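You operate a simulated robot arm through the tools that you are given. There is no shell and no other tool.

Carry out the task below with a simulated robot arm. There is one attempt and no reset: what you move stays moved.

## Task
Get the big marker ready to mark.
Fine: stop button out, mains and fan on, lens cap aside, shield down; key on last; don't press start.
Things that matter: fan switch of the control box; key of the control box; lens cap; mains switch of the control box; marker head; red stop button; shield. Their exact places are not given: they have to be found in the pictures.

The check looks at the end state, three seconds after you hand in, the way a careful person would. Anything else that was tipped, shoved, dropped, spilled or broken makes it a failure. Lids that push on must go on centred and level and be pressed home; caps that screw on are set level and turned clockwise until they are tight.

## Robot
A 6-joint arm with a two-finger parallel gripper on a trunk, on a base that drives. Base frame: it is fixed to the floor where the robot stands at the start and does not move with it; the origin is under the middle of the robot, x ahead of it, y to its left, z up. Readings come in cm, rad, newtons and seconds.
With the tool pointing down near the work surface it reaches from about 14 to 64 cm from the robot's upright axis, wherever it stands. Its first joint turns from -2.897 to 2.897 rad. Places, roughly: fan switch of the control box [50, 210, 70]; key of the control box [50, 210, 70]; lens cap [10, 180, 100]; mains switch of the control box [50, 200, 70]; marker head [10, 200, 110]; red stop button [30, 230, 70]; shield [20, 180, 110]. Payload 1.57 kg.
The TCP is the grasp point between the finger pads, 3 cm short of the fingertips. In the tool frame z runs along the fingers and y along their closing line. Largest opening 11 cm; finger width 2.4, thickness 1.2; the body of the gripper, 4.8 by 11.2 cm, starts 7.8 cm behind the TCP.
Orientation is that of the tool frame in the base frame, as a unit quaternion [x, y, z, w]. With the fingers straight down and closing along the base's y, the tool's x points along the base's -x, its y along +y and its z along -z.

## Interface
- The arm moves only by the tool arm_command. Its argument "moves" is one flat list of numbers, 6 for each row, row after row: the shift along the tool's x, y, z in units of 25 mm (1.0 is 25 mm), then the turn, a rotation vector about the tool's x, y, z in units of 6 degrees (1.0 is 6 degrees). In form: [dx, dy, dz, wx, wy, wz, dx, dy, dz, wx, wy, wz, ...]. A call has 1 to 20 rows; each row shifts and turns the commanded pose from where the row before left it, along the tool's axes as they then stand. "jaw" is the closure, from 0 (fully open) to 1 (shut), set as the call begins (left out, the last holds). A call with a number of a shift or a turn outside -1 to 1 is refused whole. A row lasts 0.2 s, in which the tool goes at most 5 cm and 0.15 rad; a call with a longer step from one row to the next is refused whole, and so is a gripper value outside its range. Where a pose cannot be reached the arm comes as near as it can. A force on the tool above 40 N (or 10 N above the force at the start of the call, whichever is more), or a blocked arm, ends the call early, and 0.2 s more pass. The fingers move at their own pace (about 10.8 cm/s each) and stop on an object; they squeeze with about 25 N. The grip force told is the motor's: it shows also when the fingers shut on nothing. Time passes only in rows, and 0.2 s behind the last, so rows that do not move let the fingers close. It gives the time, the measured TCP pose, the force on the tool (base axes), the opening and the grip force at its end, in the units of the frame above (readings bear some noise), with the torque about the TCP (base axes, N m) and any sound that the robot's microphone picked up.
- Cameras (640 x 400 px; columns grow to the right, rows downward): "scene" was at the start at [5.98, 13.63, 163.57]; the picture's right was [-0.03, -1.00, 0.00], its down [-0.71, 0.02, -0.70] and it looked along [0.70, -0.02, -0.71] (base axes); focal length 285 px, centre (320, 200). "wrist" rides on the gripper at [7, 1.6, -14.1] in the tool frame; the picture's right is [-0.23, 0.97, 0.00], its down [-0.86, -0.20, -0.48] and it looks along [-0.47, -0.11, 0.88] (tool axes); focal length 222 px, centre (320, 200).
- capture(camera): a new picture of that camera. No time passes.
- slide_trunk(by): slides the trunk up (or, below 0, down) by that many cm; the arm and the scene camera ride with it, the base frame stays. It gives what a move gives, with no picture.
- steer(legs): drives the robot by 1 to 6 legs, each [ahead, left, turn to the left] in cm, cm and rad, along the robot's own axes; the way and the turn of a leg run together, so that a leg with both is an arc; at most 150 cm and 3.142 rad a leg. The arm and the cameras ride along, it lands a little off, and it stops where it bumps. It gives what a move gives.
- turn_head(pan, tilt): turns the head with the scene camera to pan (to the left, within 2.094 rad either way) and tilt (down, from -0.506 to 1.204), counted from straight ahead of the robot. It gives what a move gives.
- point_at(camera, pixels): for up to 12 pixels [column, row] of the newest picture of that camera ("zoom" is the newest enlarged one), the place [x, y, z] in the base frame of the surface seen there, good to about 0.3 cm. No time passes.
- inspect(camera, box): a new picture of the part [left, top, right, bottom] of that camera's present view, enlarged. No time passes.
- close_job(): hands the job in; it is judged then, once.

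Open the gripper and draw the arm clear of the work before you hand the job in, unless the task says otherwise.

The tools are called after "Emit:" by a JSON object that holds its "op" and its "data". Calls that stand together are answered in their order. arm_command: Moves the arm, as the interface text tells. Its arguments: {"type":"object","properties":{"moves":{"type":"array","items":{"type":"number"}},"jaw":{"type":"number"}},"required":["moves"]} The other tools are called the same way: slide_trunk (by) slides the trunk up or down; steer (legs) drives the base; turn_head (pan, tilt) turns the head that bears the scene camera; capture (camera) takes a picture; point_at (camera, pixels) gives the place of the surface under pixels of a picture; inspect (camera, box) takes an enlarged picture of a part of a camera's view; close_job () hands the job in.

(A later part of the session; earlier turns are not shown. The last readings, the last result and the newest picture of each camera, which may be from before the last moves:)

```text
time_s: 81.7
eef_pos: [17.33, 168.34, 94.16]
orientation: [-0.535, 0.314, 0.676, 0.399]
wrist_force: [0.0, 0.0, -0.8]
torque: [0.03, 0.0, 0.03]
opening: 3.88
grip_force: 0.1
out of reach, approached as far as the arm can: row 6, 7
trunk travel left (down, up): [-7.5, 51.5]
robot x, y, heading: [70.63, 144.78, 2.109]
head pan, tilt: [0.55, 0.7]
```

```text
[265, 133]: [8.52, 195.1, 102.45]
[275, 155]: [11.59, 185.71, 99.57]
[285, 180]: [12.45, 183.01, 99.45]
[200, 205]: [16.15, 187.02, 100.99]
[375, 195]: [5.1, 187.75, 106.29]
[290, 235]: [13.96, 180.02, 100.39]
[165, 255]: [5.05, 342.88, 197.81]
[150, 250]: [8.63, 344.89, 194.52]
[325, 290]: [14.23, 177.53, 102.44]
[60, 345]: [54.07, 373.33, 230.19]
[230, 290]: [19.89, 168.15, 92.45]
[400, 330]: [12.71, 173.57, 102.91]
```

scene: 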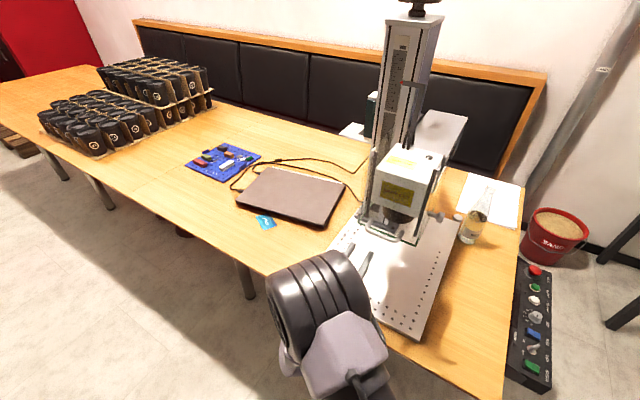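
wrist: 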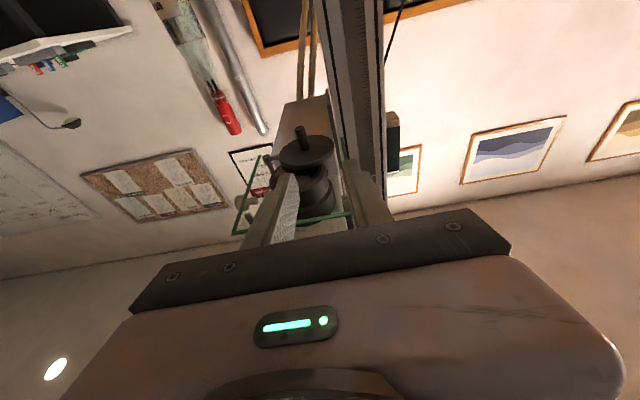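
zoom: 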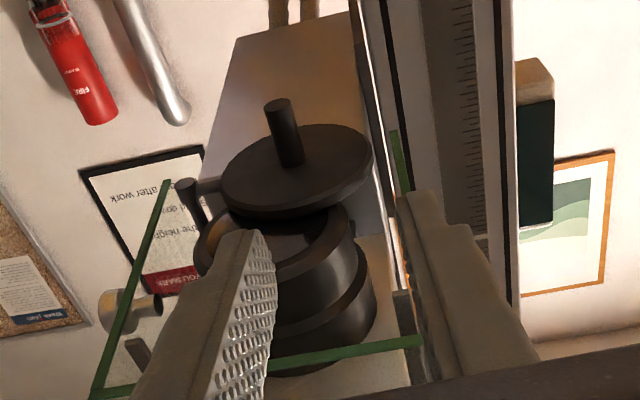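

The cap has swung about 45° and the lens is partly open. The arm is steady in this pitched pose, so I'll use the base and trunk for the pushing moves. First measure the stem precisely and set the fingers to a narrow notch.

Emit:
{"op": "arm_command", "data": {"moves": [0, 0, 0, 0, 0, 0, 0, 0, 0, 0, 0, 0], "jaw": 0.92}}

Emit:
{"op": "inspect", "data": {"camera": "wrist", "box": [255, 105, 355, 195]}}

Emit:
{"op": "point_at", "data": {"camera": "wrist", "pixels": [[301, 130], [303, 137], [305, 145], [306, 150], [282, 155], [330, 148], [310, 168]]}}

```text
time_s: 82.3
eef_pos: [17.38, 168.28, 94.13]
orientation: [-0.536, 0.313, 0.676, 0.398]
wrist_force: [0.1, 1.1, -0.1]
torque: [0.01, 0.02, -0.02]
opening: 0.88
grip_force: 0.0
trunk travel left (down, up): [-7.5, 51.5]
robot x, y, heading: [70.72, 144.79, 2.106]
head pan, tilt: [0.55, 0.7]
```

```text
4.44 times, centred on (305, 150) of wrist
```

zoom: 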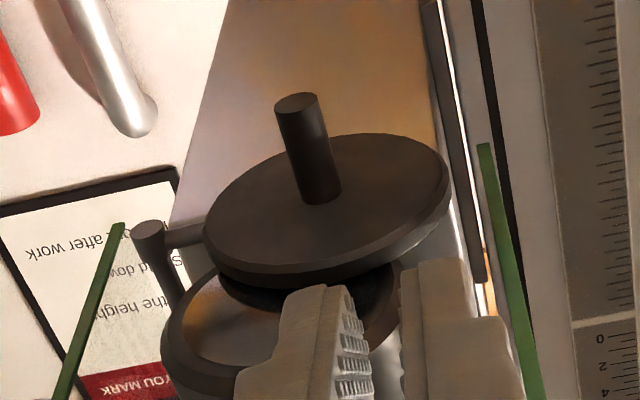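

```text
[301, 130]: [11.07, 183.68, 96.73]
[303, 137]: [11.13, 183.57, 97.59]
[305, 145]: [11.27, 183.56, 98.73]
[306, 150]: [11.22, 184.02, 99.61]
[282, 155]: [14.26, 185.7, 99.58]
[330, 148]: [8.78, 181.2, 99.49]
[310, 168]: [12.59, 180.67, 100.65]
```

The stem centre is (10.8,184.2), 17 cm ahead and 2.5 cm right of the tool. I raise the trunk 1.6 cm so the tips meet the stem, then drive 2.5 cm right and 12.3 cm ahead, just short of contact.

Emit:
{"op": "slide_trunk", "data": {"by": 1.6}}

Emit:
{"op": "steer", "data": {"legs": [[0, -2.5, 0], [12.2, 0, 0]]}}

Emit:
{"op": "capture", "data": {"camera": "wrist"}}

Emit:
{"op": "inspect", "data": {"camera": "wrist", "box": [230, 100, 430, 245]}}

```text
time_s: 83.0
eef_pos: [17.36, 168.31, 95.71]
orientation: [-0.535, 0.314, 0.676, 0.399]
wrist_force: [-0.6, -0.7, -0.2]
torque: [-0.01, -0.01, 0.0]
opening: 0.88
grip_force: 0.0
trunk travel left (down, up): [-9.1, 49.9]
robot x, y, heading: [70.8, 144.69, 2.104]
head pan, tilt: [0.55, 0.7]
```

```text
time_s: 84.6
eef_pos: [13.37, 180.0, 95.69]
orientation: [-0.535, 0.314, 0.675, 0.398]
wrist_force: [0.1, 0.0, 0.0]
torque: [0.0, 0.01, 0.0]
opening: 0.9
grip_force: 0.1
trunk travel left (down, up): [-9.1, 49.9]
robot x, y, heading: [66.47, 156.55, 2.112]
head pan, tilt: [0.55, 0.7]
```

```text
taken
```

wrist: 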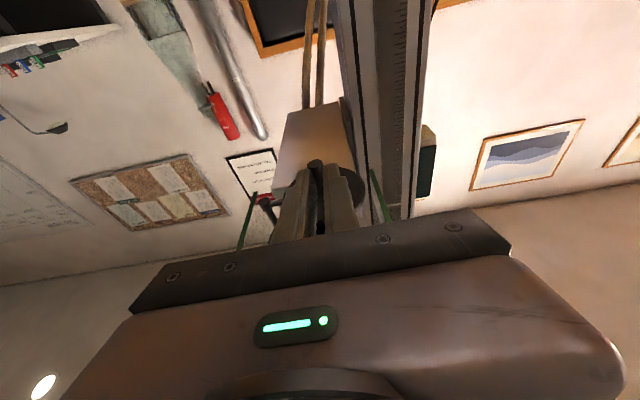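

```text
2.76 times, centred on (330, 172) of wrist
```

zoom: 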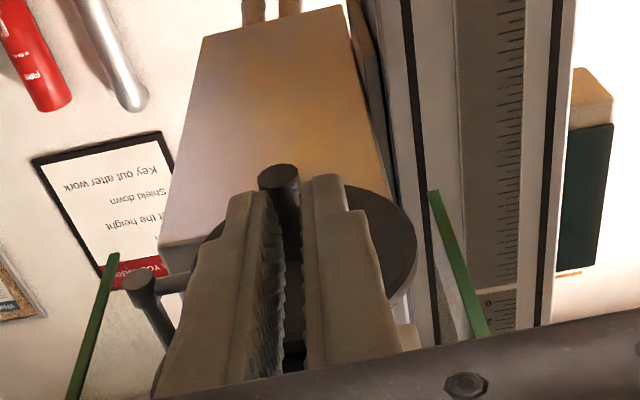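

The stem is right behind the notch, about 1.5 cm beyond the tips. I push with the base: 3 cm ahead with a touch right.

Emit:
{"op": "steer", "data": {"legs": [[3.0, -0.3, 0]]}}

Emit:
{"op": "inspect", "data": {"camera": "wrist", "box": [230, 100, 430, 245]}}

```text
time_s: 85.5
eef_pos: [11.95, 182.82, 95.74]
orientation: [-0.535, 0.315, 0.675, 0.4]
wrist_force: [-0.4, 0.9, 0.7]
torque: [0.03, 0.01, -0.02]
opening: 0.88
grip_force: 0.1
trunk travel left (down, up): [-9.1, 49.9]
robot x, y, heading: [65.2, 159.02, 2.106]
head pan, tilt: [0.55, 0.7]
```

```text
2.76 times, centred on (330, 172) of wrist
```

zoom: 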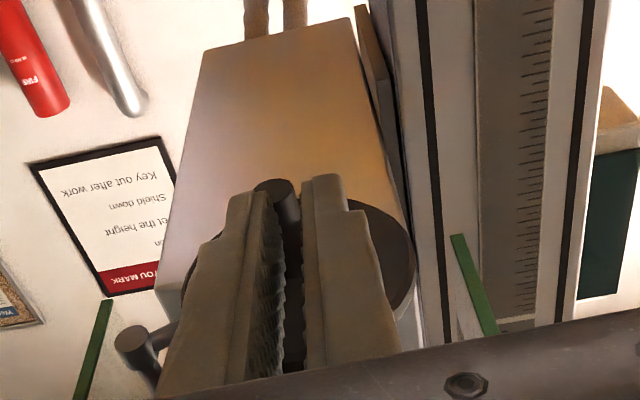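

The cap follows (about 74° now), with hardly any force. I continue: 1.35 cm ahead and 0.6 right, then 1.3 ahead and 1.0 right.

Emit:
{"op": "steer", "data": {"legs": [[1.35, -0.6, 0]]}}

Emit:
{"op": "inspect", "data": {"camera": "wrist", "box": [230, 100, 430, 245]}}

```text
time_s: 86.2
eef_pos: [11.82, 184.18, 95.74]
orientation: [-0.535, 0.314, 0.675, 0.398]
wrist_force: [0.7, 0.0, 0.1]
torque: [0.0, -0.01, -0.02]
opening: 0.89
grip_force: 0.2
trunk travel left (down, up): [-9.1, 49.9]
robot x, y, heading: [65.44, 161.04, 2.11]
head pan, tilt: [0.55, 0.7]
```

```text
2.76 times, centred on (330, 172) of wrist
```

zoom: 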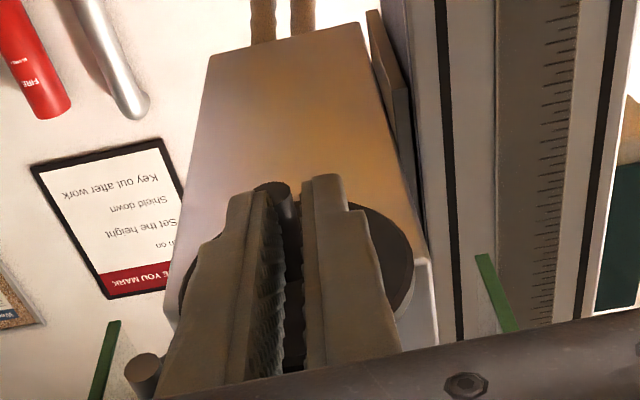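

About 61° now. I push another 1.4 ahead and 1.0 right.

Emit:
{"op": "steer", "data": {"legs": [[1.4, -1.0, 0]]}}

Emit:
{"op": "inspect", "data": {"camera": "wrist", "box": [230, 100, 430, 245]}}

Emit:
{"op": "capture", "data": {"camera": "scene"}}

```text
time_s: 87.0
eef_pos: [11.98, 185.87, 95.8]
orientation: [-0.534, 0.314, 0.676, 0.399]
wrist_force: [0.2, 0.2, 0.1]
torque: [0.05, 0.04, 0.02]
opening: 0.9
grip_force: 0.1
trunk travel left (down, up): [-9.1, 49.9]
robot x, y, heading: [65.08, 162.37, 2.111]
head pan, tilt: [0.55, 0.7]
```

```text
2.76 times, centred on (330, 172) of wrist
```

zoom: 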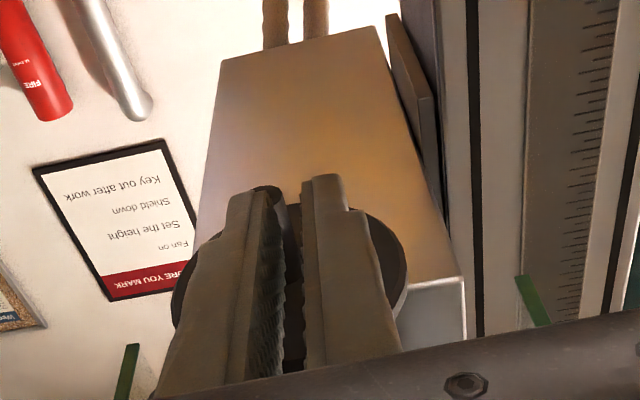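

```text
taken
```

scene: 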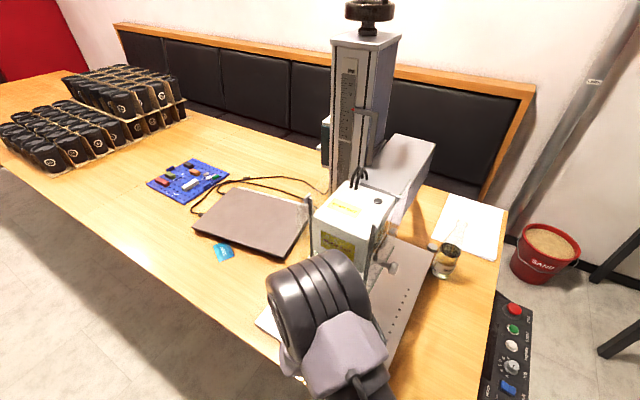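

About 45° now (swung ~88°), with the stem sliding toward the right finger. I check the elbow's clearance to the head before pushing a little further.

Emit:
{"op": "point_at", "data": {"camera": "scene", "pixels": [[330, 262], [350, 275], [310, 268], [365, 295], [320, 245], [355, 250], [340, 255], [375, 310], [358, 260]]}}

Emit:
{"op": "inspect", "data": {"camera": "scene", "box": [260, 180, 440, 350]}}

```text
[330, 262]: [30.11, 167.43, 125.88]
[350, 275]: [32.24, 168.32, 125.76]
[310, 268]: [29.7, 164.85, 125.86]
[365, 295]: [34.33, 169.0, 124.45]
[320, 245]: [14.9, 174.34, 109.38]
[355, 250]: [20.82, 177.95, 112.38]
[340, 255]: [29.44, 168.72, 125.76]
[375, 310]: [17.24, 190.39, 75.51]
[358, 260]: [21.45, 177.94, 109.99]
```

```text
2.35 times, centred on (350, 265) of scene
```

zoom: 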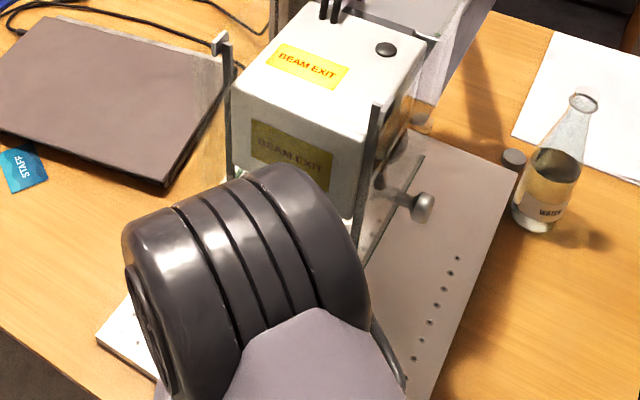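

There's about 4 cm between elbow and handle. I shift right 0.6 and push 0.8 ahead/0.8 right more to reach the stop.

Emit:
{"op": "steer", "data": {"legs": [[0, -0.6, 0], [0.9, -0.8, 0]]}}

Emit:
{"op": "inspect", "data": {"camera": "wrist", "box": [230, 100, 430, 245]}}

```text
time_s: 88.2
eef_pos: [12.63, 186.85, 95.66]
orientation: [-0.538, 0.311, 0.675, 0.397]
wrist_force: [-3.0, -3.3, 0.6]
torque: [0.02, -0.02, 0.12]
opening: 1.21
grip_force: 1.6
trunk travel left (down, up): [-9.1, 49.9]
robot x, y, heading: [66.08, 163.52, 2.111]
head pan, tilt: [0.55, 0.7]
stopped in leg 2: the force on the tool passed its limit at 48 N (the readings are from after the stop); the commanded pose is now the measured one
```

```text
2.76 times, centred on (330, 172) of wrist
```

zoom: 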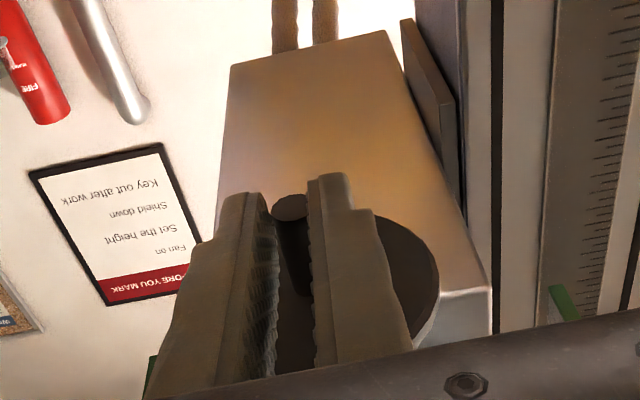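

It has reached its stop (48 N; fingers wedged to 1.21 cm). I open the jaw a bit and back the base straight out 19 cm, then check the cap.

Emit:
{"op": "arm_command", "data": {"moves": [0, 0, 0, 0, 0, 0, 0, 0, 0, 0, 0, 0], "jaw": 0.8}}

Emit:
{"op": "steer", "data": {"legs": [[-19, 0, 0]]}}

Emit:
{"op": "capture", "data": {"camera": "wrist"}}

Emit:
{"op": "inspect", "data": {"camera": "wrist", "box": [235, 90, 435, 235]}}

```text
time_s: 88.8
eef_pos: [12.65, 186.99, 95.7]
orientation: [-0.538, 0.312, 0.675, 0.398]
wrist_force: [-0.3, 0.1, -0.2]
torque: [0.01, -0.04, 0.0]
opening: 2.22
grip_force: 0.1
trunk travel left (down, up): [-9.1, 49.9]
robot x, y, heading: [65.74, 164.06, 2.116]
head pan, tilt: [0.55, 0.7]
```

```text
time_s: 90.4
eef_pos: [22.28, 170.75, 95.67]
orientation: [-0.539, 0.31, 0.676, 0.396]
wrist_force: [0.5, 0.3, 0.8]
torque: [0.02, -0.02, 0.03]
opening: 2.2
grip_force: 0.1
trunk travel left (down, up): [-9.1, 49.9]
robot x, y, heading: [75.38, 147.83, 2.115]
head pan, tilt: [0.55, 0.7]
```

```text
taken
```

wrist: 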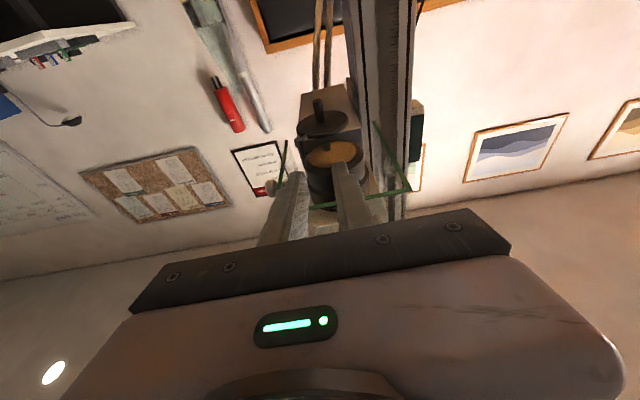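

```text
2.76 times, centred on (335, 162) of wrist
```

zoom: 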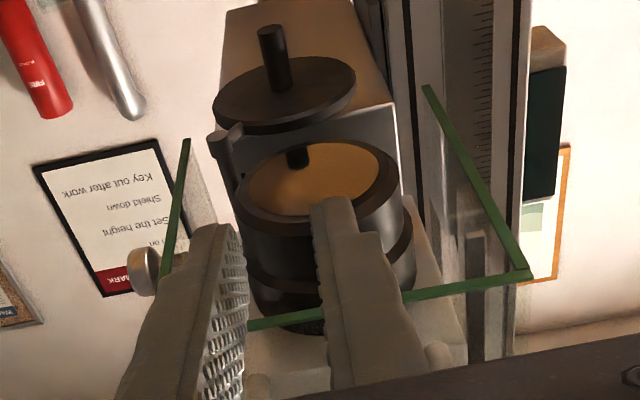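

The lens is fully open and the cap is aside. Next the shield: I'll press its handle down with level, closed fingers. First I back off the arm 8 cm and level the tool.

Emit:
{"op": "arm_command", "data": {"moves": [0, 0, -1, 0, 0, 0, 0, 0, -1, 0, 0, 0, 0, 0, -1, 0, 0, 0, 0, 0, -0.4, 0, 0.76, 0, 0, 0, 0, 0, 0.76, 0, 0, 0, 0, 0, 0.76, 0, 0, 0, 0, 0, 0, 0], "jaw": 1}}

Emit:
{"op": "slide_trunk", "data": {"by": 14}}

Emit:
{"op": "capture", "data": {"camera": "scene"}}

Emit:
{"op": "capture", "data": {"camera": "wrist"}}

```text
time_s: 92.0
eef_pos: [26.41, 163.65, 93.65]
orientation: [0.616, -0.355, -0.607, -0.356]
wrist_force: [0.3, -0.4, -1.0]
torque: [0.03, -0.01, -0.01]
opening: 0.02
grip_force: 21.9
trunk travel left (down, up): [-9.1, 49.9]
robot x, y, heading: [75.75, 147.92, 2.107]
head pan, tilt: [0.55, 0.7]
```

```text
time_s: 93.6
eef_pos: [26.32, 163.65, 107.62]
orientation: [0.615, -0.355, -0.607, -0.356]
wrist_force: [0.1, 0.9, -0.6]
torque: [0.02, -0.01, -0.01]
opening: 0.0
grip_force: 21.3
trunk travel left (down, up): [-23.1, 35.9]
robot x, y, heading: [75.42, 147.53, 2.114]
head pan, tilt: [0.55, 0.7]
```

```text
taken
```

scene: 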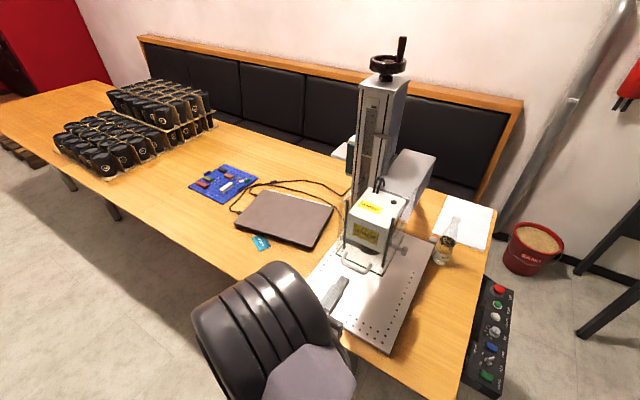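

```text
taken
```

wrist: 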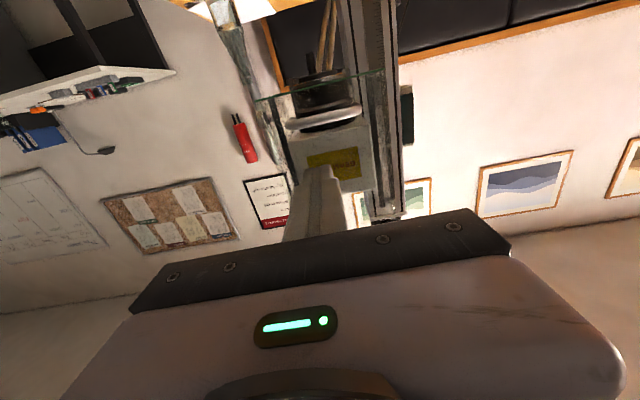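

The closed fingers point at the handle, seen at wrist (325,120). I measure the handle and glass edge again from this view.

Emit:
{"op": "point_at", "data": {"camera": "wrist", "pixels": [[325, 121], [358, 112], [290, 127], [308, 126], [342, 118], [322, 168], [385, 72], [255, 98]]}}

Emit:
{"op": "inspect", "data": {"camera": "wrist", "box": [235, 40, 425, 235]}}

Emit:
{"op": "inspect", "data": {"camera": "scene", "box": [320, 180, 440, 320]}}

```text
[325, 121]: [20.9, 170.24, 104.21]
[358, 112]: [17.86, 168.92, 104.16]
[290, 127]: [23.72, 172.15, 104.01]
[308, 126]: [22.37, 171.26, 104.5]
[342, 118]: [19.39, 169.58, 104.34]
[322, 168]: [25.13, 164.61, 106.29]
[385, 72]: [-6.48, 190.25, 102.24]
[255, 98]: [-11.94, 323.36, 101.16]
```

```text
2.05 times, centred on (330, 138) of wrist
```

zoom: 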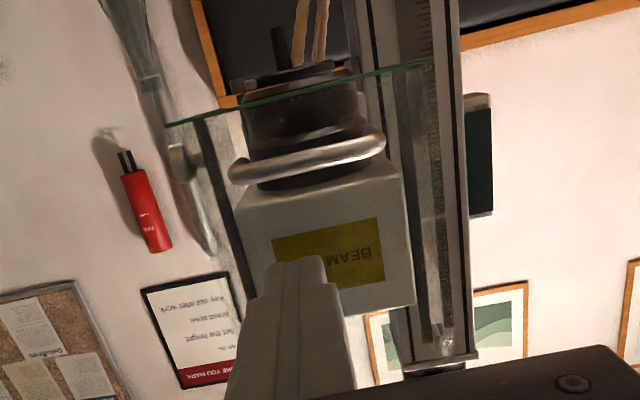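

```text
2.86 times, centred on (380, 250) of scene
```

zoom: 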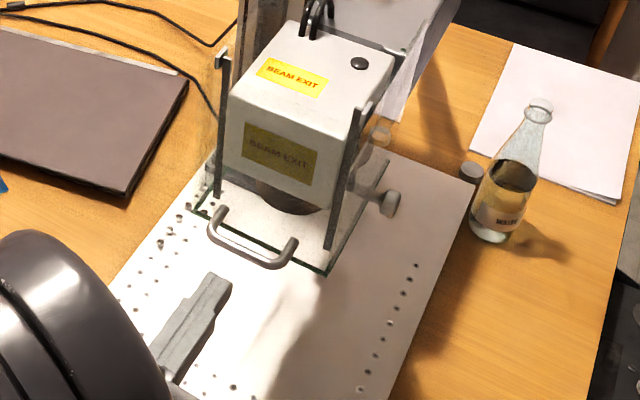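

The bar's centre is about (20.6,170.7,104.1). I move 7.8 cm ahead and 1.3 cm left, so the closed fingers lie over the bar with 1.7 cm clearance.

Emit:
{"op": "arm_command", "data": {"moves": [0, 0.128, 0.78, 0, 0, 0, 0, 0.128, 0.78, 0, 0, 0, 0, 0.128, 0.78, 0, 0, 0, 0, 0.128, 0.78, 0, 0, 0]}}

Emit:
{"op": "capture", "data": {"camera": "wrist"}}

Emit:
{"op": "inspect", "data": {"camera": "wrist", "box": [235, 40, 425, 235]}}

Emit:
{"op": "inspect", "data": {"camera": "scene", "box": [320, 180, 440, 320]}}

```text
time_s: 94.6
eef_pos: [21.36, 169.73, 107.54]
orientation: [0.615, -0.356, -0.606, -0.357]
wrist_force: [0.3, -0.2, 0.5]
torque: [-0.03, 0.02, -0.01]
opening: 0.01
grip_force: 21.1
trunk travel left (down, up): [-23.1, 35.9]
robot x, y, heading: [75.89, 147.58, 2.11]
head pan, tilt: [0.55, 0.7]
```

```text
taken
```

wrist: 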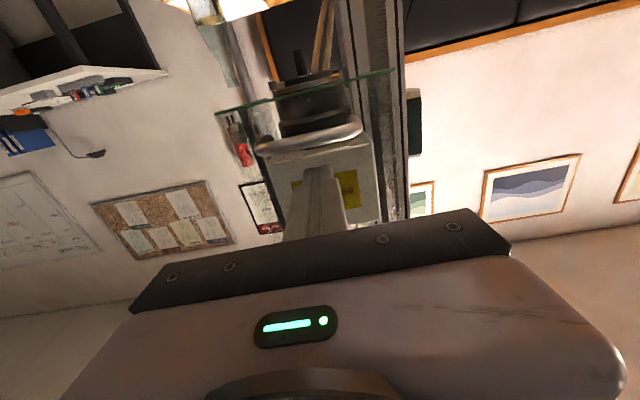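

```text
2.05 times, centred on (330, 138) of wrist
```

zoom: 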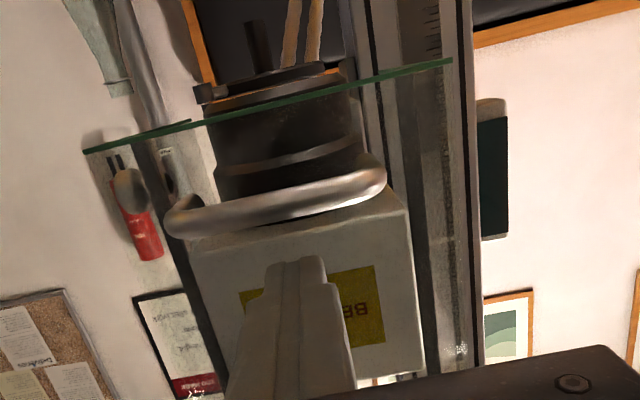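

```text
2.86 times, centred on (380, 250) of scene
```

zoom: 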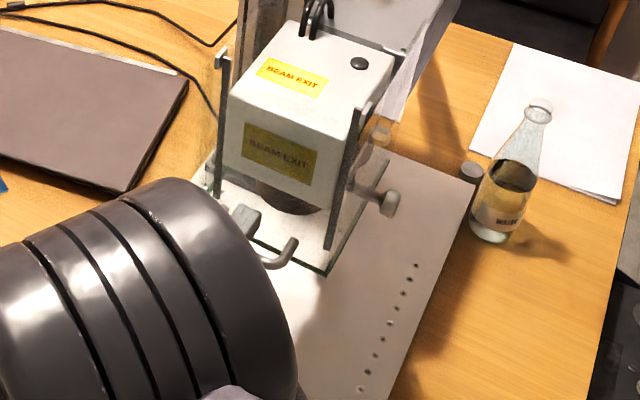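

The fingers lie centrally above the bar. I lower the trunk 3 cm to make contact and press, and read the force.

Emit:
{"op": "slide_trunk", "data": {"by": -3}}

Emit:
{"op": "capture", "data": {"camera": "wrist"}}

Emit:
{"op": "inspect", "data": {"camera": "scene", "box": [320, 180, 440, 320]}}

```text
time_s: 95.4
eef_pos: [21.47, 169.68, 104.51]
orientation: [0.616, -0.354, -0.607, -0.356]
wrist_force: [0.6, 0.8, 0.0]
torque: [0.03, -0.03, 0.01]
opening: 0.0
grip_force: 21.0
trunk travel left (down, up): [-20.1, 38.9]
robot x, y, heading: [75.9, 147.56, 2.111]
head pan, tilt: [0.55, 0.7]
```

```text
taken
```

wrist: 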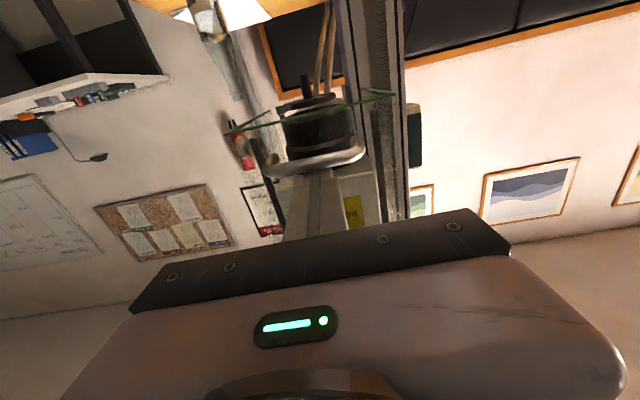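

```text
2.86 times, centred on (380, 250) of scene
```

zoom: 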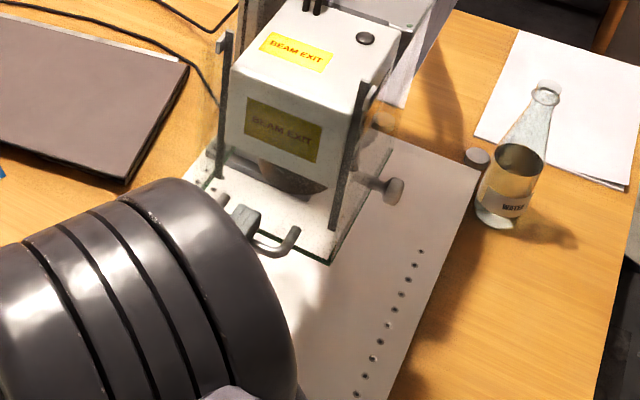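

The tool came down 3 cm without force; the shield may have followed. I measure the handle and the glass edge again.

Emit:
{"op": "point_at", "data": {"camera": "wrist", "pixels": [[345, 160], [290, 167], [275, 168], [362, 150], [300, 113], [360, 98], [232, 129], [392, 92]]}}

Emit:
{"op": "inspect", "data": {"camera": "wrist", "box": [215, 60, 415, 235]}}

```text
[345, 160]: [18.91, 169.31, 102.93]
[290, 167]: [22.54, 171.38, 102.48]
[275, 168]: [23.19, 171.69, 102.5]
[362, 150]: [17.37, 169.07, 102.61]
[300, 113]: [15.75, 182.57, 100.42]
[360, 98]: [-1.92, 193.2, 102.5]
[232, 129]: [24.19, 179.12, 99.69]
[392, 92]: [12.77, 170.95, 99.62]
```

```text
2.29 times, centred on (315, 148) of wrist
```

zoom: 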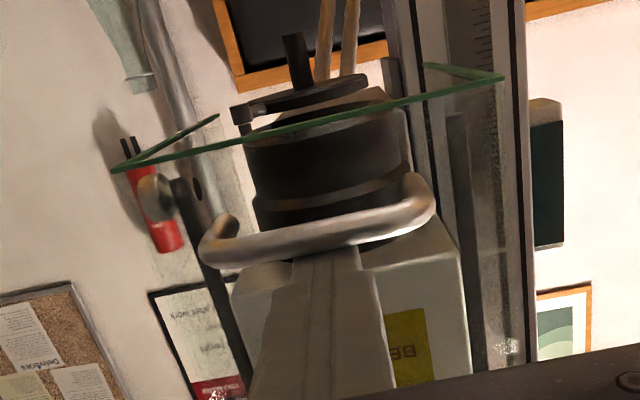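

The shield followed: handle now z≈102.6 and glass edge z≈99.6, with negligible force. I continue lowering with the trunk in steps.

Emit:
{"op": "slide_trunk", "data": {"by": -6}}

Emit:
{"op": "capture", "data": {"camera": "wrist"}}

Emit:
{"op": "capture", "data": {"camera": "scene"}}

```text
time_s: 96.4
eef_pos: [21.43, 169.64, 98.49]
orientation: [0.615, -0.356, -0.606, -0.357]
wrist_force: [-0.4, 0.2, -0.1]
torque: [0.02, -0.01, -0.01]
opening: 0.0
grip_force: 21.3
trunk travel left (down, up): [-14.1, 44.9]
robot x, y, heading: [75.49, 147.38, 2.117]
head pan, tilt: [0.55, 0.7]
```

```text
taken
```

wrist: 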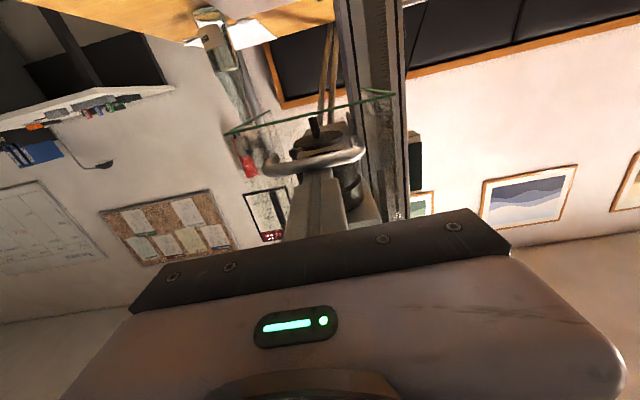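

```text
taken
```

scene: 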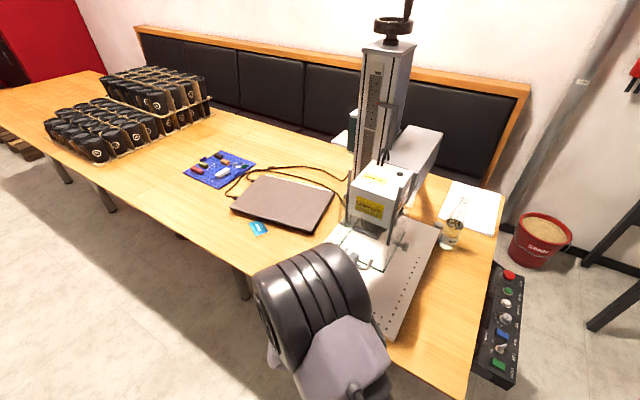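

Handle and glass keep following the fingers. I lower another 6 cm.

Emit:
{"op": "slide_trunk", "data": {"by": -6}}

Emit:
{"op": "capture", "data": {"camera": "wrist"}}

Emit:
{"op": "inspect", "data": {"camera": "scene", "box": [300, 130, 460, 330]}}

```text
time_s: 97.4
eef_pos: [21.43, 169.66, 92.5]
orientation: [0.615, -0.356, -0.606, -0.357]
wrist_force: [-0.3, 0.5, -0.4]
torque: [0.0, 0.01, -0.02]
opening: 0.0
grip_force: 21.5
trunk travel left (down, up): [-8.1, 50.9]
robot x, y, heading: [75.66, 147.32, 2.114]
head pan, tilt: [0.55, 0.7]
```

```text
taken
```

wrist: 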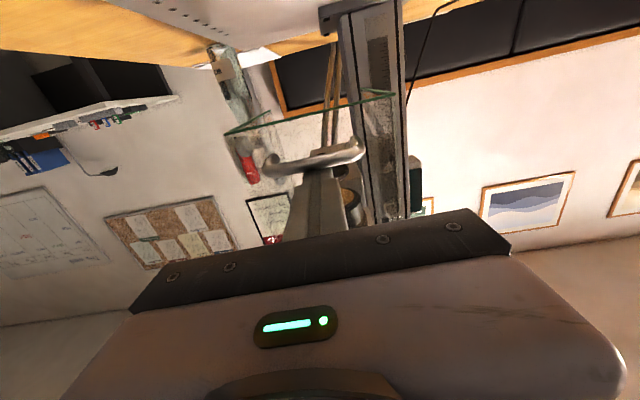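

```text
2.00 times, centred on (380, 230) of scene
```

zoom: 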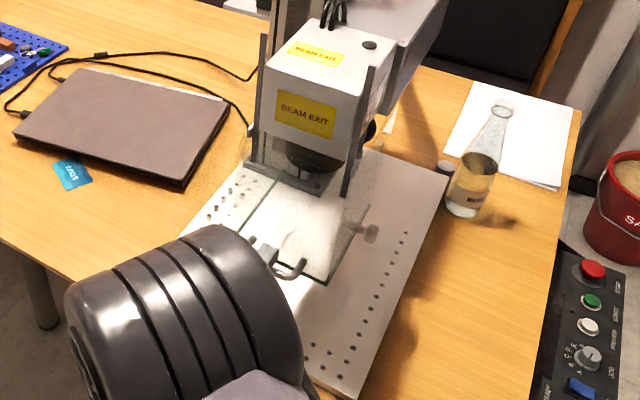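

The shield (and its side knob) is sliding down along the fixed rods. I lower another 6 cm.

Emit:
{"op": "slide_trunk", "data": {"by": -6}}

Emit:
{"op": "capture", "data": {"camera": "wrist"}}

Emit:
{"op": "inspect", "data": {"camera": "scene", "box": [300, 130, 460, 330]}}

```text
time_s: 98.2
eef_pos: [21.35, 169.71, 88.13]
orientation: [-0.607, 0.359, 0.613, 0.356]
wrist_force: [4.0, -2.3, 17.5]
torque: [0.18, 0.04, -0.25]
opening: 0.0
grip_force: 21.3
trunk travel left (down, up): [-3.0, 56.0]
robot x, y, heading: [75.85, 147.49, 2.115]
head pan, tilt: [0.55, 0.7]
stopped: the force on the tool passed its limit at 51 N (the readings are from after the stop); the commanded pose is now the measured one
```

```text
taken
```

wrist: 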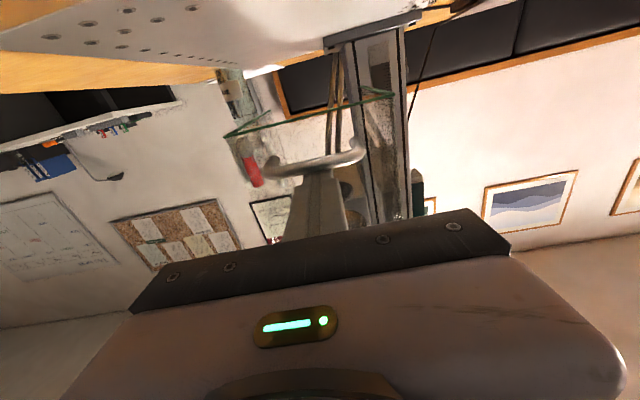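

```text
2.00 times, centred on (380, 230) of scene
```

zoom: 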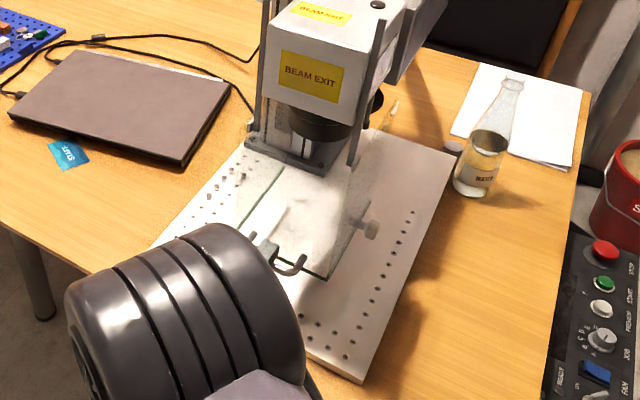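

It stopped at z≈88 with 51 N: the lower stop after about 18 cm of travel. I measure the handle and glass edges to confirm.

Emit:
{"op": "point_at", "data": {"camera": "wrist", "pixels": [[345, 157], [280, 166], [388, 95], [230, 133], [300, 120], [290, 167]]}}

Emit:
{"op": "inspect", "data": {"camera": "wrist", "box": [215, 60, 425, 235]}}

```text
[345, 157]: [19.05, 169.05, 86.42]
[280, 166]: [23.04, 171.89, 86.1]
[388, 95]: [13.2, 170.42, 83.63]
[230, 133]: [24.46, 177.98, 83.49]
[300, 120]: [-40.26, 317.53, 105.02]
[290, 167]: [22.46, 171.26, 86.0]
```

```text
2.29 times, centred on (320, 148) of wrist
```

zoom: 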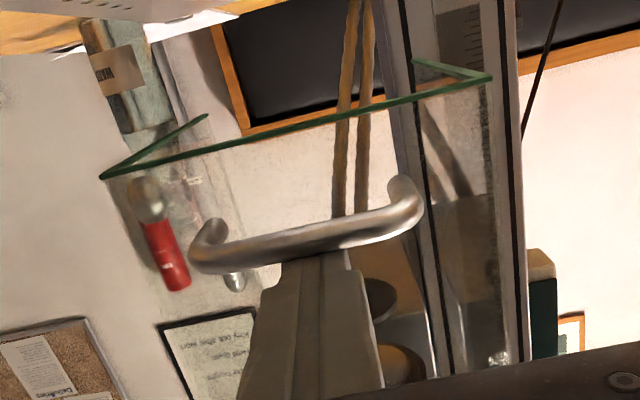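

The shield is down and level (both front corners at z≈83.5, handle at z≈86). I lift off, back the arm away and look at the control box.

Emit:
{"op": "slide_trunk", "data": {"by": 2.5}}

Emit:
{"op": "arm_command", "data": {"moves": [0, 0, -1, 0, 0, 0, 0, 0, -1, 0, 0, 0, 0, 0, -1, 0, 0, 0, 0, 0, -1, 0, 0, 0]}}

Emit:
{"op": "slide_trunk", "data": {"by": 18}}

Emit:
{"op": "turn_head", "data": {"pan": 0.0, "tilt": 0.75}}

Emit:
{"op": "capture", "data": {"camera": "scene"}}

```text
time_s: 98.9
eef_pos: [21.21, 169.72, 90.47]
orientation: [-0.61, 0.358, 0.611, 0.356]
wrist_force: [0.9, -0.5, 0.2]
torque: [-0.03, -0.01, 0.0]
opening: 0.02
grip_force: 21.4
trunk travel left (down, up): [-5.5, 53.5]
robot x, y, heading: [75.76, 147.79, 2.12]
head pan, tilt: [0.55, 0.7]
```

```text
time_s: 99.9
eef_pos: [26.15, 161.02, 90.42]
orientation: [-0.609, 0.359, 0.611, 0.356]
wrist_force: [0.9, 0.7, 0.7]
torque: [-0.02, 0.01, 0.02]
opening: 0.01
grip_force: 21.4
trunk travel left (down, up): [-5.5, 53.5]
robot x, y, heading: [75.67, 148.15, 2.111]
head pan, tilt: [0.55, 0.7]
```

```text
time_s: 101.9
eef_pos: [26.05, 161.08, 108.41]
orientation: [-0.609, 0.359, 0.611, 0.356]
wrist_force: [0.7, -0.2, 0.2]
torque: [0.03, 0.01, -0.01]
opening: 0.01
grip_force: 21.0
trunk travel left (down, up): [-23.5, 35.5]
robot x, y, heading: [75.43, 147.84, 2.118]
head pan, tilt: [0.55, 0.7]
```

```text
time_s: 102.8
eef_pos: [26.23, 160.92, 108.49]
orientation: [-0.61, 0.358, 0.611, 0.356]
wrist_force: [-0.5, 0.4, 0.3]
torque: [0.0, 0.0, 0.02]
opening: 0.0
grip_force: 21.3
trunk travel left (down, up): [-23.5, 35.5]
robot x, y, heading: [75.74, 147.94, 2.114]
head pan, tilt: [0.0, 0.75]
```

```text
taken
```

scene: 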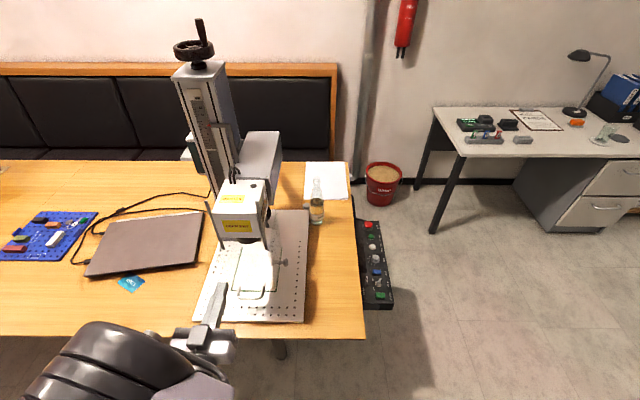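

The control box is in clear view at (373,265). I zoom in on it and measure the controls.

Emit:
{"op": "inspect", "data": {"camera": "scene", "box": [345, 215, 405, 315]}}

Emit:
{"op": "inspect", "data": {"camera": "scene", "box": [352, 255, 402, 313]}}

```text
4.00 times, centred on (375, 265) of scene
```

zoom: 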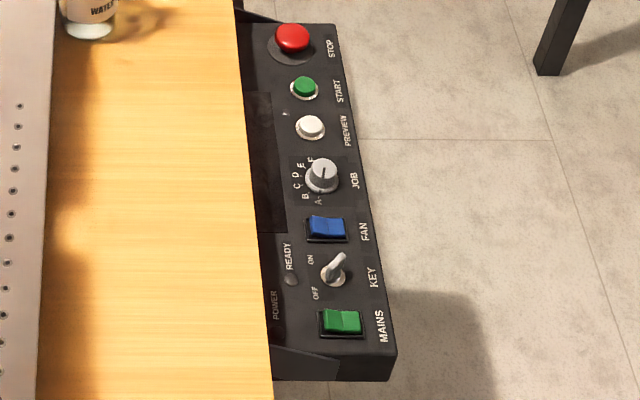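

```text
6.90 times, centred on (377, 284) of scene
```

zoom: 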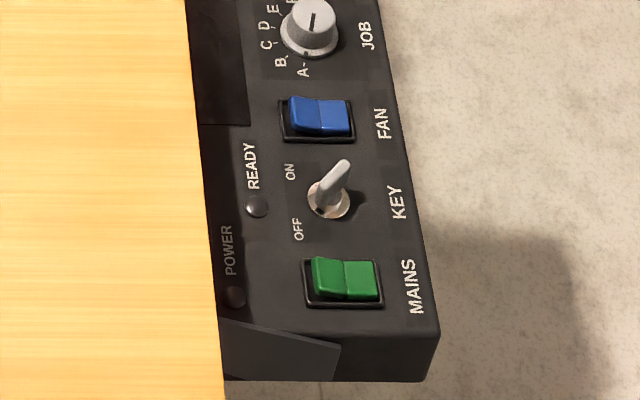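

I can read the layout well, but need to stand at the box's outer side. First I fold the arm: pitch the tool back to pointing down and bring it in front of me.

Emit:
{"op": "arm_command", "data": {"moves": [0, 0, 0, 0, 1, 0, 0, 0, 0, 0, 1, 0, 0, 0, 0, 0, 1, 0, 0, 0, 0, 0, 1, 0, 0, 0, 0, 0, 1, 0, 0, 0, 0, 0, 1, 0, 0, 0, 0, 0, 1, 0, 0, 0, 0, 0, 1, 0, 0, 0, 0, 0, 1, 0, 0, 0, 0, 0, 1, 0, 0, 0, 0, 0, 1, 0, 0, 0, 0, 0, 1, 0, 0, 0, 0, 0, 1, 0, 0, 0, 0, 0, 1, 0, 0, 0, 0, 0, 1, 0]}}

Emit:
{"op": "arm_command", "data": {"moves": [0, -1, 0, 0, 0, 0, 0, -1, 0, 0, 0, 0, 0, -1, 0, 0, 0, 0, 0, -1, 0, 0, 0, 0, 0, -1, 0, 0, 0, 0, 0, -1, 0, 0, 0, 0, 0, -1, 0, 0, 0, 0, 0, -1, 0, 0, 0, 0, 0, -1, 0, 0, 0, 0, 0, -1, 0, 0, 0, 0]}}

```text
time_s: 106.0
eef_pos: [26.1, 161.04, 108.45]
orientation: [0.863, -0.505, 0.0, 0.003]
wrist_force: [0.1, 0.2, 0.0]
torque: [-0.02, 0.0, 0.0]
opening: 0.0
grip_force: 21.1
trunk travel left (down, up): [-23.5, 35.5]
robot x, y, heading: [75.47, 147.56, 2.114]
head pan, tilt: [0.0, 0.75]
```

```text
time_s: 108.2
eef_pos: [47.95, 173.32, 108.37]
orientation: [0.864, -0.504, -0.001, 0.001]
wrist_force: [0.6, 0.3, 0.8]
torque: [0.01, 0.02, -0.02]
opening: 0.01
grip_force: 20.9
trunk travel left (down, up): [-23.5, 35.5]
robot x, y, heading: [75.36, 147.82, 2.111]
head pan, tilt: [0.0, 0.75]
```

Arm folded. I measure the controls' positions from the last zoom and the stop button from the wide view.

Emit:
{"op": "point_at", "data": {"camera": "zoom", "pixels": [[328, 275], [362, 280], [325, 208], [343, 168], [305, 112], [338, 118], [312, 22], [290, 172], [300, 230], [410, 360], [395, 200], [420, 285]]}}

Emit:
{"op": "inspect", "data": {"camera": "scene", "box": [345, 210, 405, 260]}}

Emit:
{"op": "point_at", "data": {"camera": "zoom", "pixels": [[250, 80], [245, 110], [275, 65], [270, 190], [285, 280], [310, 375], [330, 70], [210, 130]]}}

```text
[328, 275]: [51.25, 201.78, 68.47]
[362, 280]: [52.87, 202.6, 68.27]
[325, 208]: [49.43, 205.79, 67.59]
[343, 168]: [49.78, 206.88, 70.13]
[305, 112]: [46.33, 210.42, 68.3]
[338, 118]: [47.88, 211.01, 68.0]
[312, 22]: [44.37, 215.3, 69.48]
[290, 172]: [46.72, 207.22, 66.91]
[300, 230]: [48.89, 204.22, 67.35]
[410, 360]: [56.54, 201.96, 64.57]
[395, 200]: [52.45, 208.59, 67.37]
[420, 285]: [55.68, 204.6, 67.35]
```

```text
8.00 times, centred on (375, 235) of scene
```

zoom: 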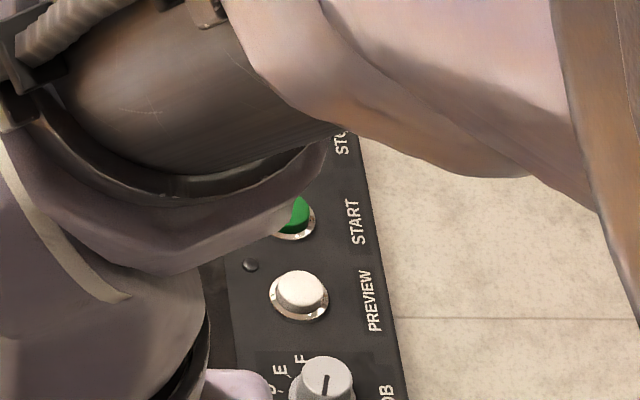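

```text
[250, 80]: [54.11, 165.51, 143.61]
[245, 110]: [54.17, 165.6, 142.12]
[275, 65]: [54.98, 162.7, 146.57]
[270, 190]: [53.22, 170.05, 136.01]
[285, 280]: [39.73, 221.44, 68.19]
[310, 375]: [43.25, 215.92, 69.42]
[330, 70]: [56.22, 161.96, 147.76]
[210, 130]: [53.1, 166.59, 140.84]
```

Panel surface is z≈67.3; MAINS ≈(52,202), KEY ≈(49.5,206), FAN ≈(47,210.7), JOB ≈(44,215.5), PREVIEW ≈(40,221). I drive round the table corner and turn to face the box.

Emit:
{"op": "steer", "data": {"legs": [[18.4, -22.2, 0], [29.2, -29.1, 0], [0, 0, 1.567]]}}

Emit:
{"op": "turn_head", "data": {"pan": -0.2, "tilt": 0.8}}

Emit:
{"op": "capture", "data": {"camera": "scene"}}

```text
time_s: 116.2
eef_pos: [69.62, 186.58, 108.33]
orientation: [0.965, 0.262, 0.001, 0.002]
wrist_force: [-0.1, -0.8, 0.3]
torque: [-0.01, 0.02, -0.02]
opening: 0.03
grip_force: 20.8
trunk travel left (down, up): [-23.5, 35.5]
robot x, y, heading: [94.28, 214.58, -2.58]
head pan, tilt: [0.0, 0.75]
```

```text
time_s: 117.0
eef_pos: [69.58, 186.72, 108.5]
orientation: [0.965, 0.263, 0.001, 0.002]
wrist_force: [-0.5, 1.1, -0.4]
torque: [-0.01, 0.04, 0.0]
opening: 0.01
grip_force: 20.8
trunk travel left (down, up): [-23.5, 35.5]
robot x, y, heading: [94.79, 214.72, -2.58]
head pan, tilt: [-0.201, 0.799]
```

```text
taken
```

scene: 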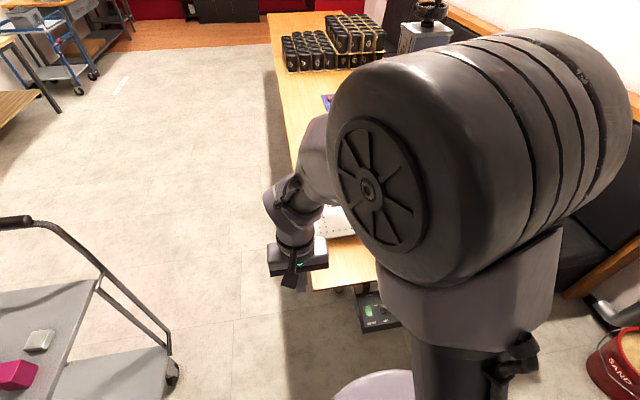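

I need to shift to the right (rearward along the table), but the sand bucket stands there at (620,365). I measure it and its surroundings first.

Emit:
{"op": "point_at", "data": {"camera": "scene", "pixels": [[590, 350], [600, 380], [635, 340], [610, 325], [560, 310], [590, 300], [400, 320], [370, 290]]}}

Emit:
{"op": "turn_head", "data": {"pan": -1.0, "tilt": 0.9}}

Emit:
{"op": "capture", "data": {"camera": "scene"}}

```text
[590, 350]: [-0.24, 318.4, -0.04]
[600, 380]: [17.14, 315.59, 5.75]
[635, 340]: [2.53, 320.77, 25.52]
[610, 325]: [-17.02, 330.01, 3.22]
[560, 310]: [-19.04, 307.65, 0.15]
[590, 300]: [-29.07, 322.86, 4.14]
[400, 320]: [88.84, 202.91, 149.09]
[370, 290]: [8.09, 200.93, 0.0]
```

```text
time_s: 118.1
eef_pos: [69.51, 186.69, 108.4]
orientation: [0.965, 0.262, 0.001, 0.002]
wrist_force: [0.1, -0.1, 0.0]
torque: [-0.04, -0.01, -0.01]
opening: 0.01
grip_force: 21.3
trunk travel left (down, up): [-23.5, 35.5]
robot x, y, heading: [94.4, 214.82, -2.582]
head pan, tilt: [-1.0, 0.901]
```

```text
taken
```

scene: 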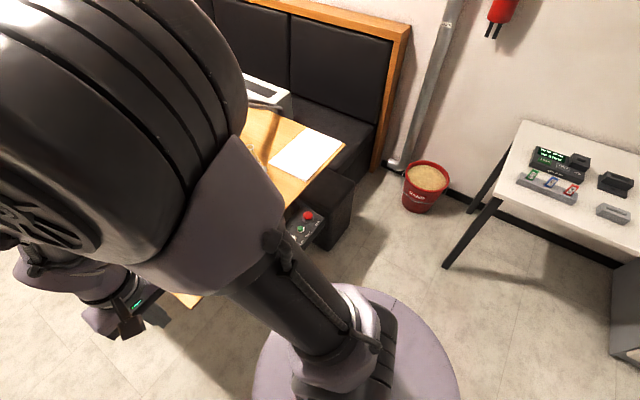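

The bucket is far (around (10,318)). I strafe right 31 cm to bring all the controls to my front-left, then look.

Emit:
{"op": "steer", "data": {"legs": [[0, -31, 0]]}}

Emit:
{"op": "turn_head", "data": {"pan": 0.35, "tilt": 1.0}}

Emit:
{"op": "capture", "data": {"camera": "scene"}}

```text
time_s: 120.2
eef_pos: [53.07, 212.92, 108.42]
orientation: [0.964, 0.266, 0.001, 0.002]
wrist_force: [-0.3, 0.5, 0.5]
torque: [-0.03, -0.01, 0.01]
opening: 0.0
grip_force: 21.3
trunk travel left (down, up): [-23.5, 35.5]
robot x, y, heading: [77.77, 240.87, -2.577]
head pan, tilt: [-1.0, 0.901]
```

```text
time_s: 121.7
eef_pos: [53.16, 212.82, 108.36]
orientation: [0.964, 0.264, 0.001, 0.002]
wrist_force: [0.1, 0.4, 0.0]
torque: [0.01, -0.02, -0.02]
opening: 0.0
grip_force: 20.9
trunk travel left (down, up): [-23.5, 35.5]
robot x, y, heading: [77.75, 240.59, -2.577]
head pan, tilt: [0.351, 1.0]
```

```text
taken
```

scene: 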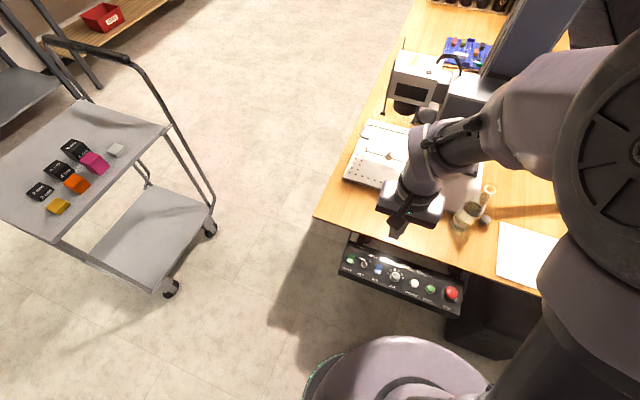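

The whole control panel is visible at (345-460,250-310). I zoom in on it.

Emit:
{"op": "inspect", "data": {"camera": "scene", "box": [335, 235, 405, 300]}}

Emit:
{"op": "inspect", "data": {"camera": "scene", "box": [395, 255, 470, 320]}}

```text
6.15 times, centred on (370, 268) of scene
```

zoom: 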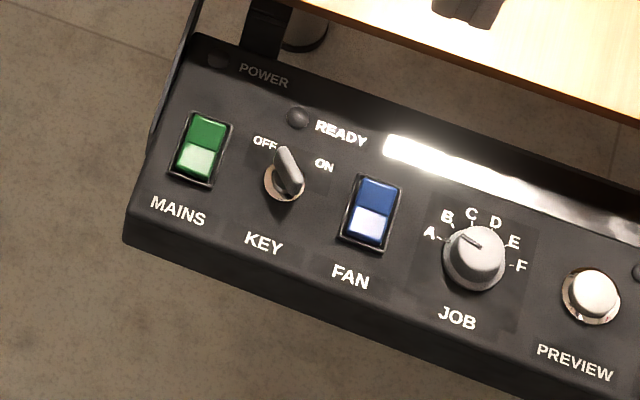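

```text
6.15 times, centred on (432, 288) of scene
```

zoom: 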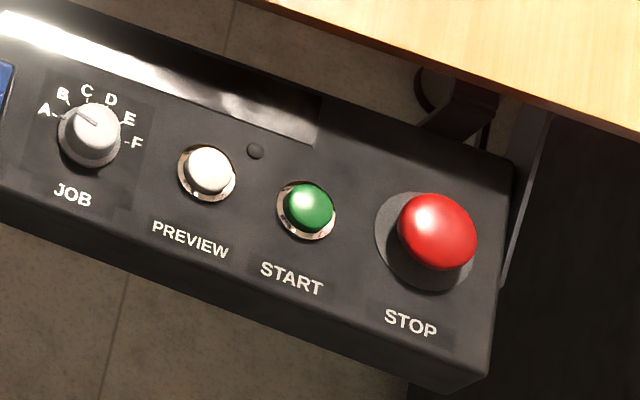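

Very clear: KEY points toward OFF, both rockers have their upper (table-side) half raised i.e. off, POWER and READY lamps dark. I measure the left group of controls.

Emit:
{"op": "inspect", "data": {"camera": "scene", "box": [335, 240, 395, 290]}}

Emit:
{"op": "point_at", "data": {"camera": "zoom", "pixels": [[180, 125], [165, 160], [175, 100], [155, 180], [390, 205], [378, 250], [278, 170], [290, 195], [268, 150], [400, 180], [370, 275], [95, 260]]}}

```text
8.00 times, centred on (365, 265) of scene
```

zoom: 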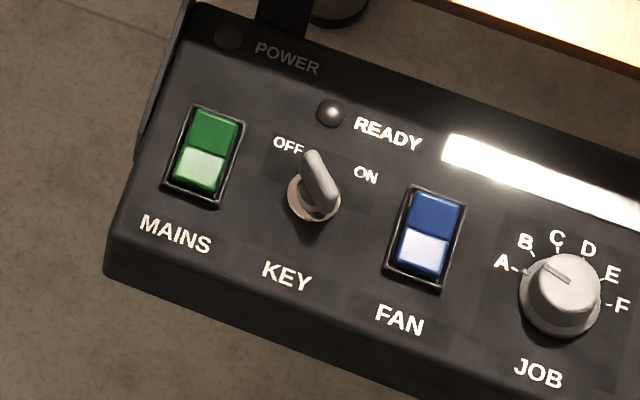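

```text
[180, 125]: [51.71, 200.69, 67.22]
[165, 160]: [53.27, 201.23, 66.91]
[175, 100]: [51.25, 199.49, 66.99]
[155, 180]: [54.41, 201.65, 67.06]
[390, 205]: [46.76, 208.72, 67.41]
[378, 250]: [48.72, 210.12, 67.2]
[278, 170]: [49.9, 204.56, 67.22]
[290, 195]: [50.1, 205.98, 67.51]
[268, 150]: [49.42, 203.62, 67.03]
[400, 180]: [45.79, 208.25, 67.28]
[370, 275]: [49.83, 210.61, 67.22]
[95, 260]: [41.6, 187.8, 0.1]
```

I query again with the correct pixels of this zoom.

Emit:
{"op": "point_at", "data": {"camera": "zoom", "pixels": [[216, 130], [202, 168], [438, 212], [422, 252], [311, 158], [322, 182], [316, 205], [310, 215], [335, 205], [295, 195], [565, 285], [370, 175]]}}

Emit:
{"op": "capture", "data": {"camera": "wrist"}}

```text
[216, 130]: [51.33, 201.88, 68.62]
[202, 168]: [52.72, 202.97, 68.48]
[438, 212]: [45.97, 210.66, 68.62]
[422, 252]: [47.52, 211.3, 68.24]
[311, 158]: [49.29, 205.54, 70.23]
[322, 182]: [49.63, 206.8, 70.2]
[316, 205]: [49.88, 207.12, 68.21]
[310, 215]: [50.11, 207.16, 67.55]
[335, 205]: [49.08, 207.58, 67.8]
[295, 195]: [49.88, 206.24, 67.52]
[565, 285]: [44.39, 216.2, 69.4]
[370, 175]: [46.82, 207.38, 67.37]
```

```text
taken
```

wrist: 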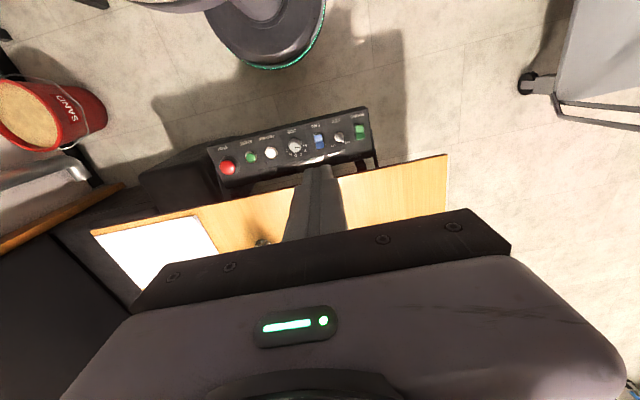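

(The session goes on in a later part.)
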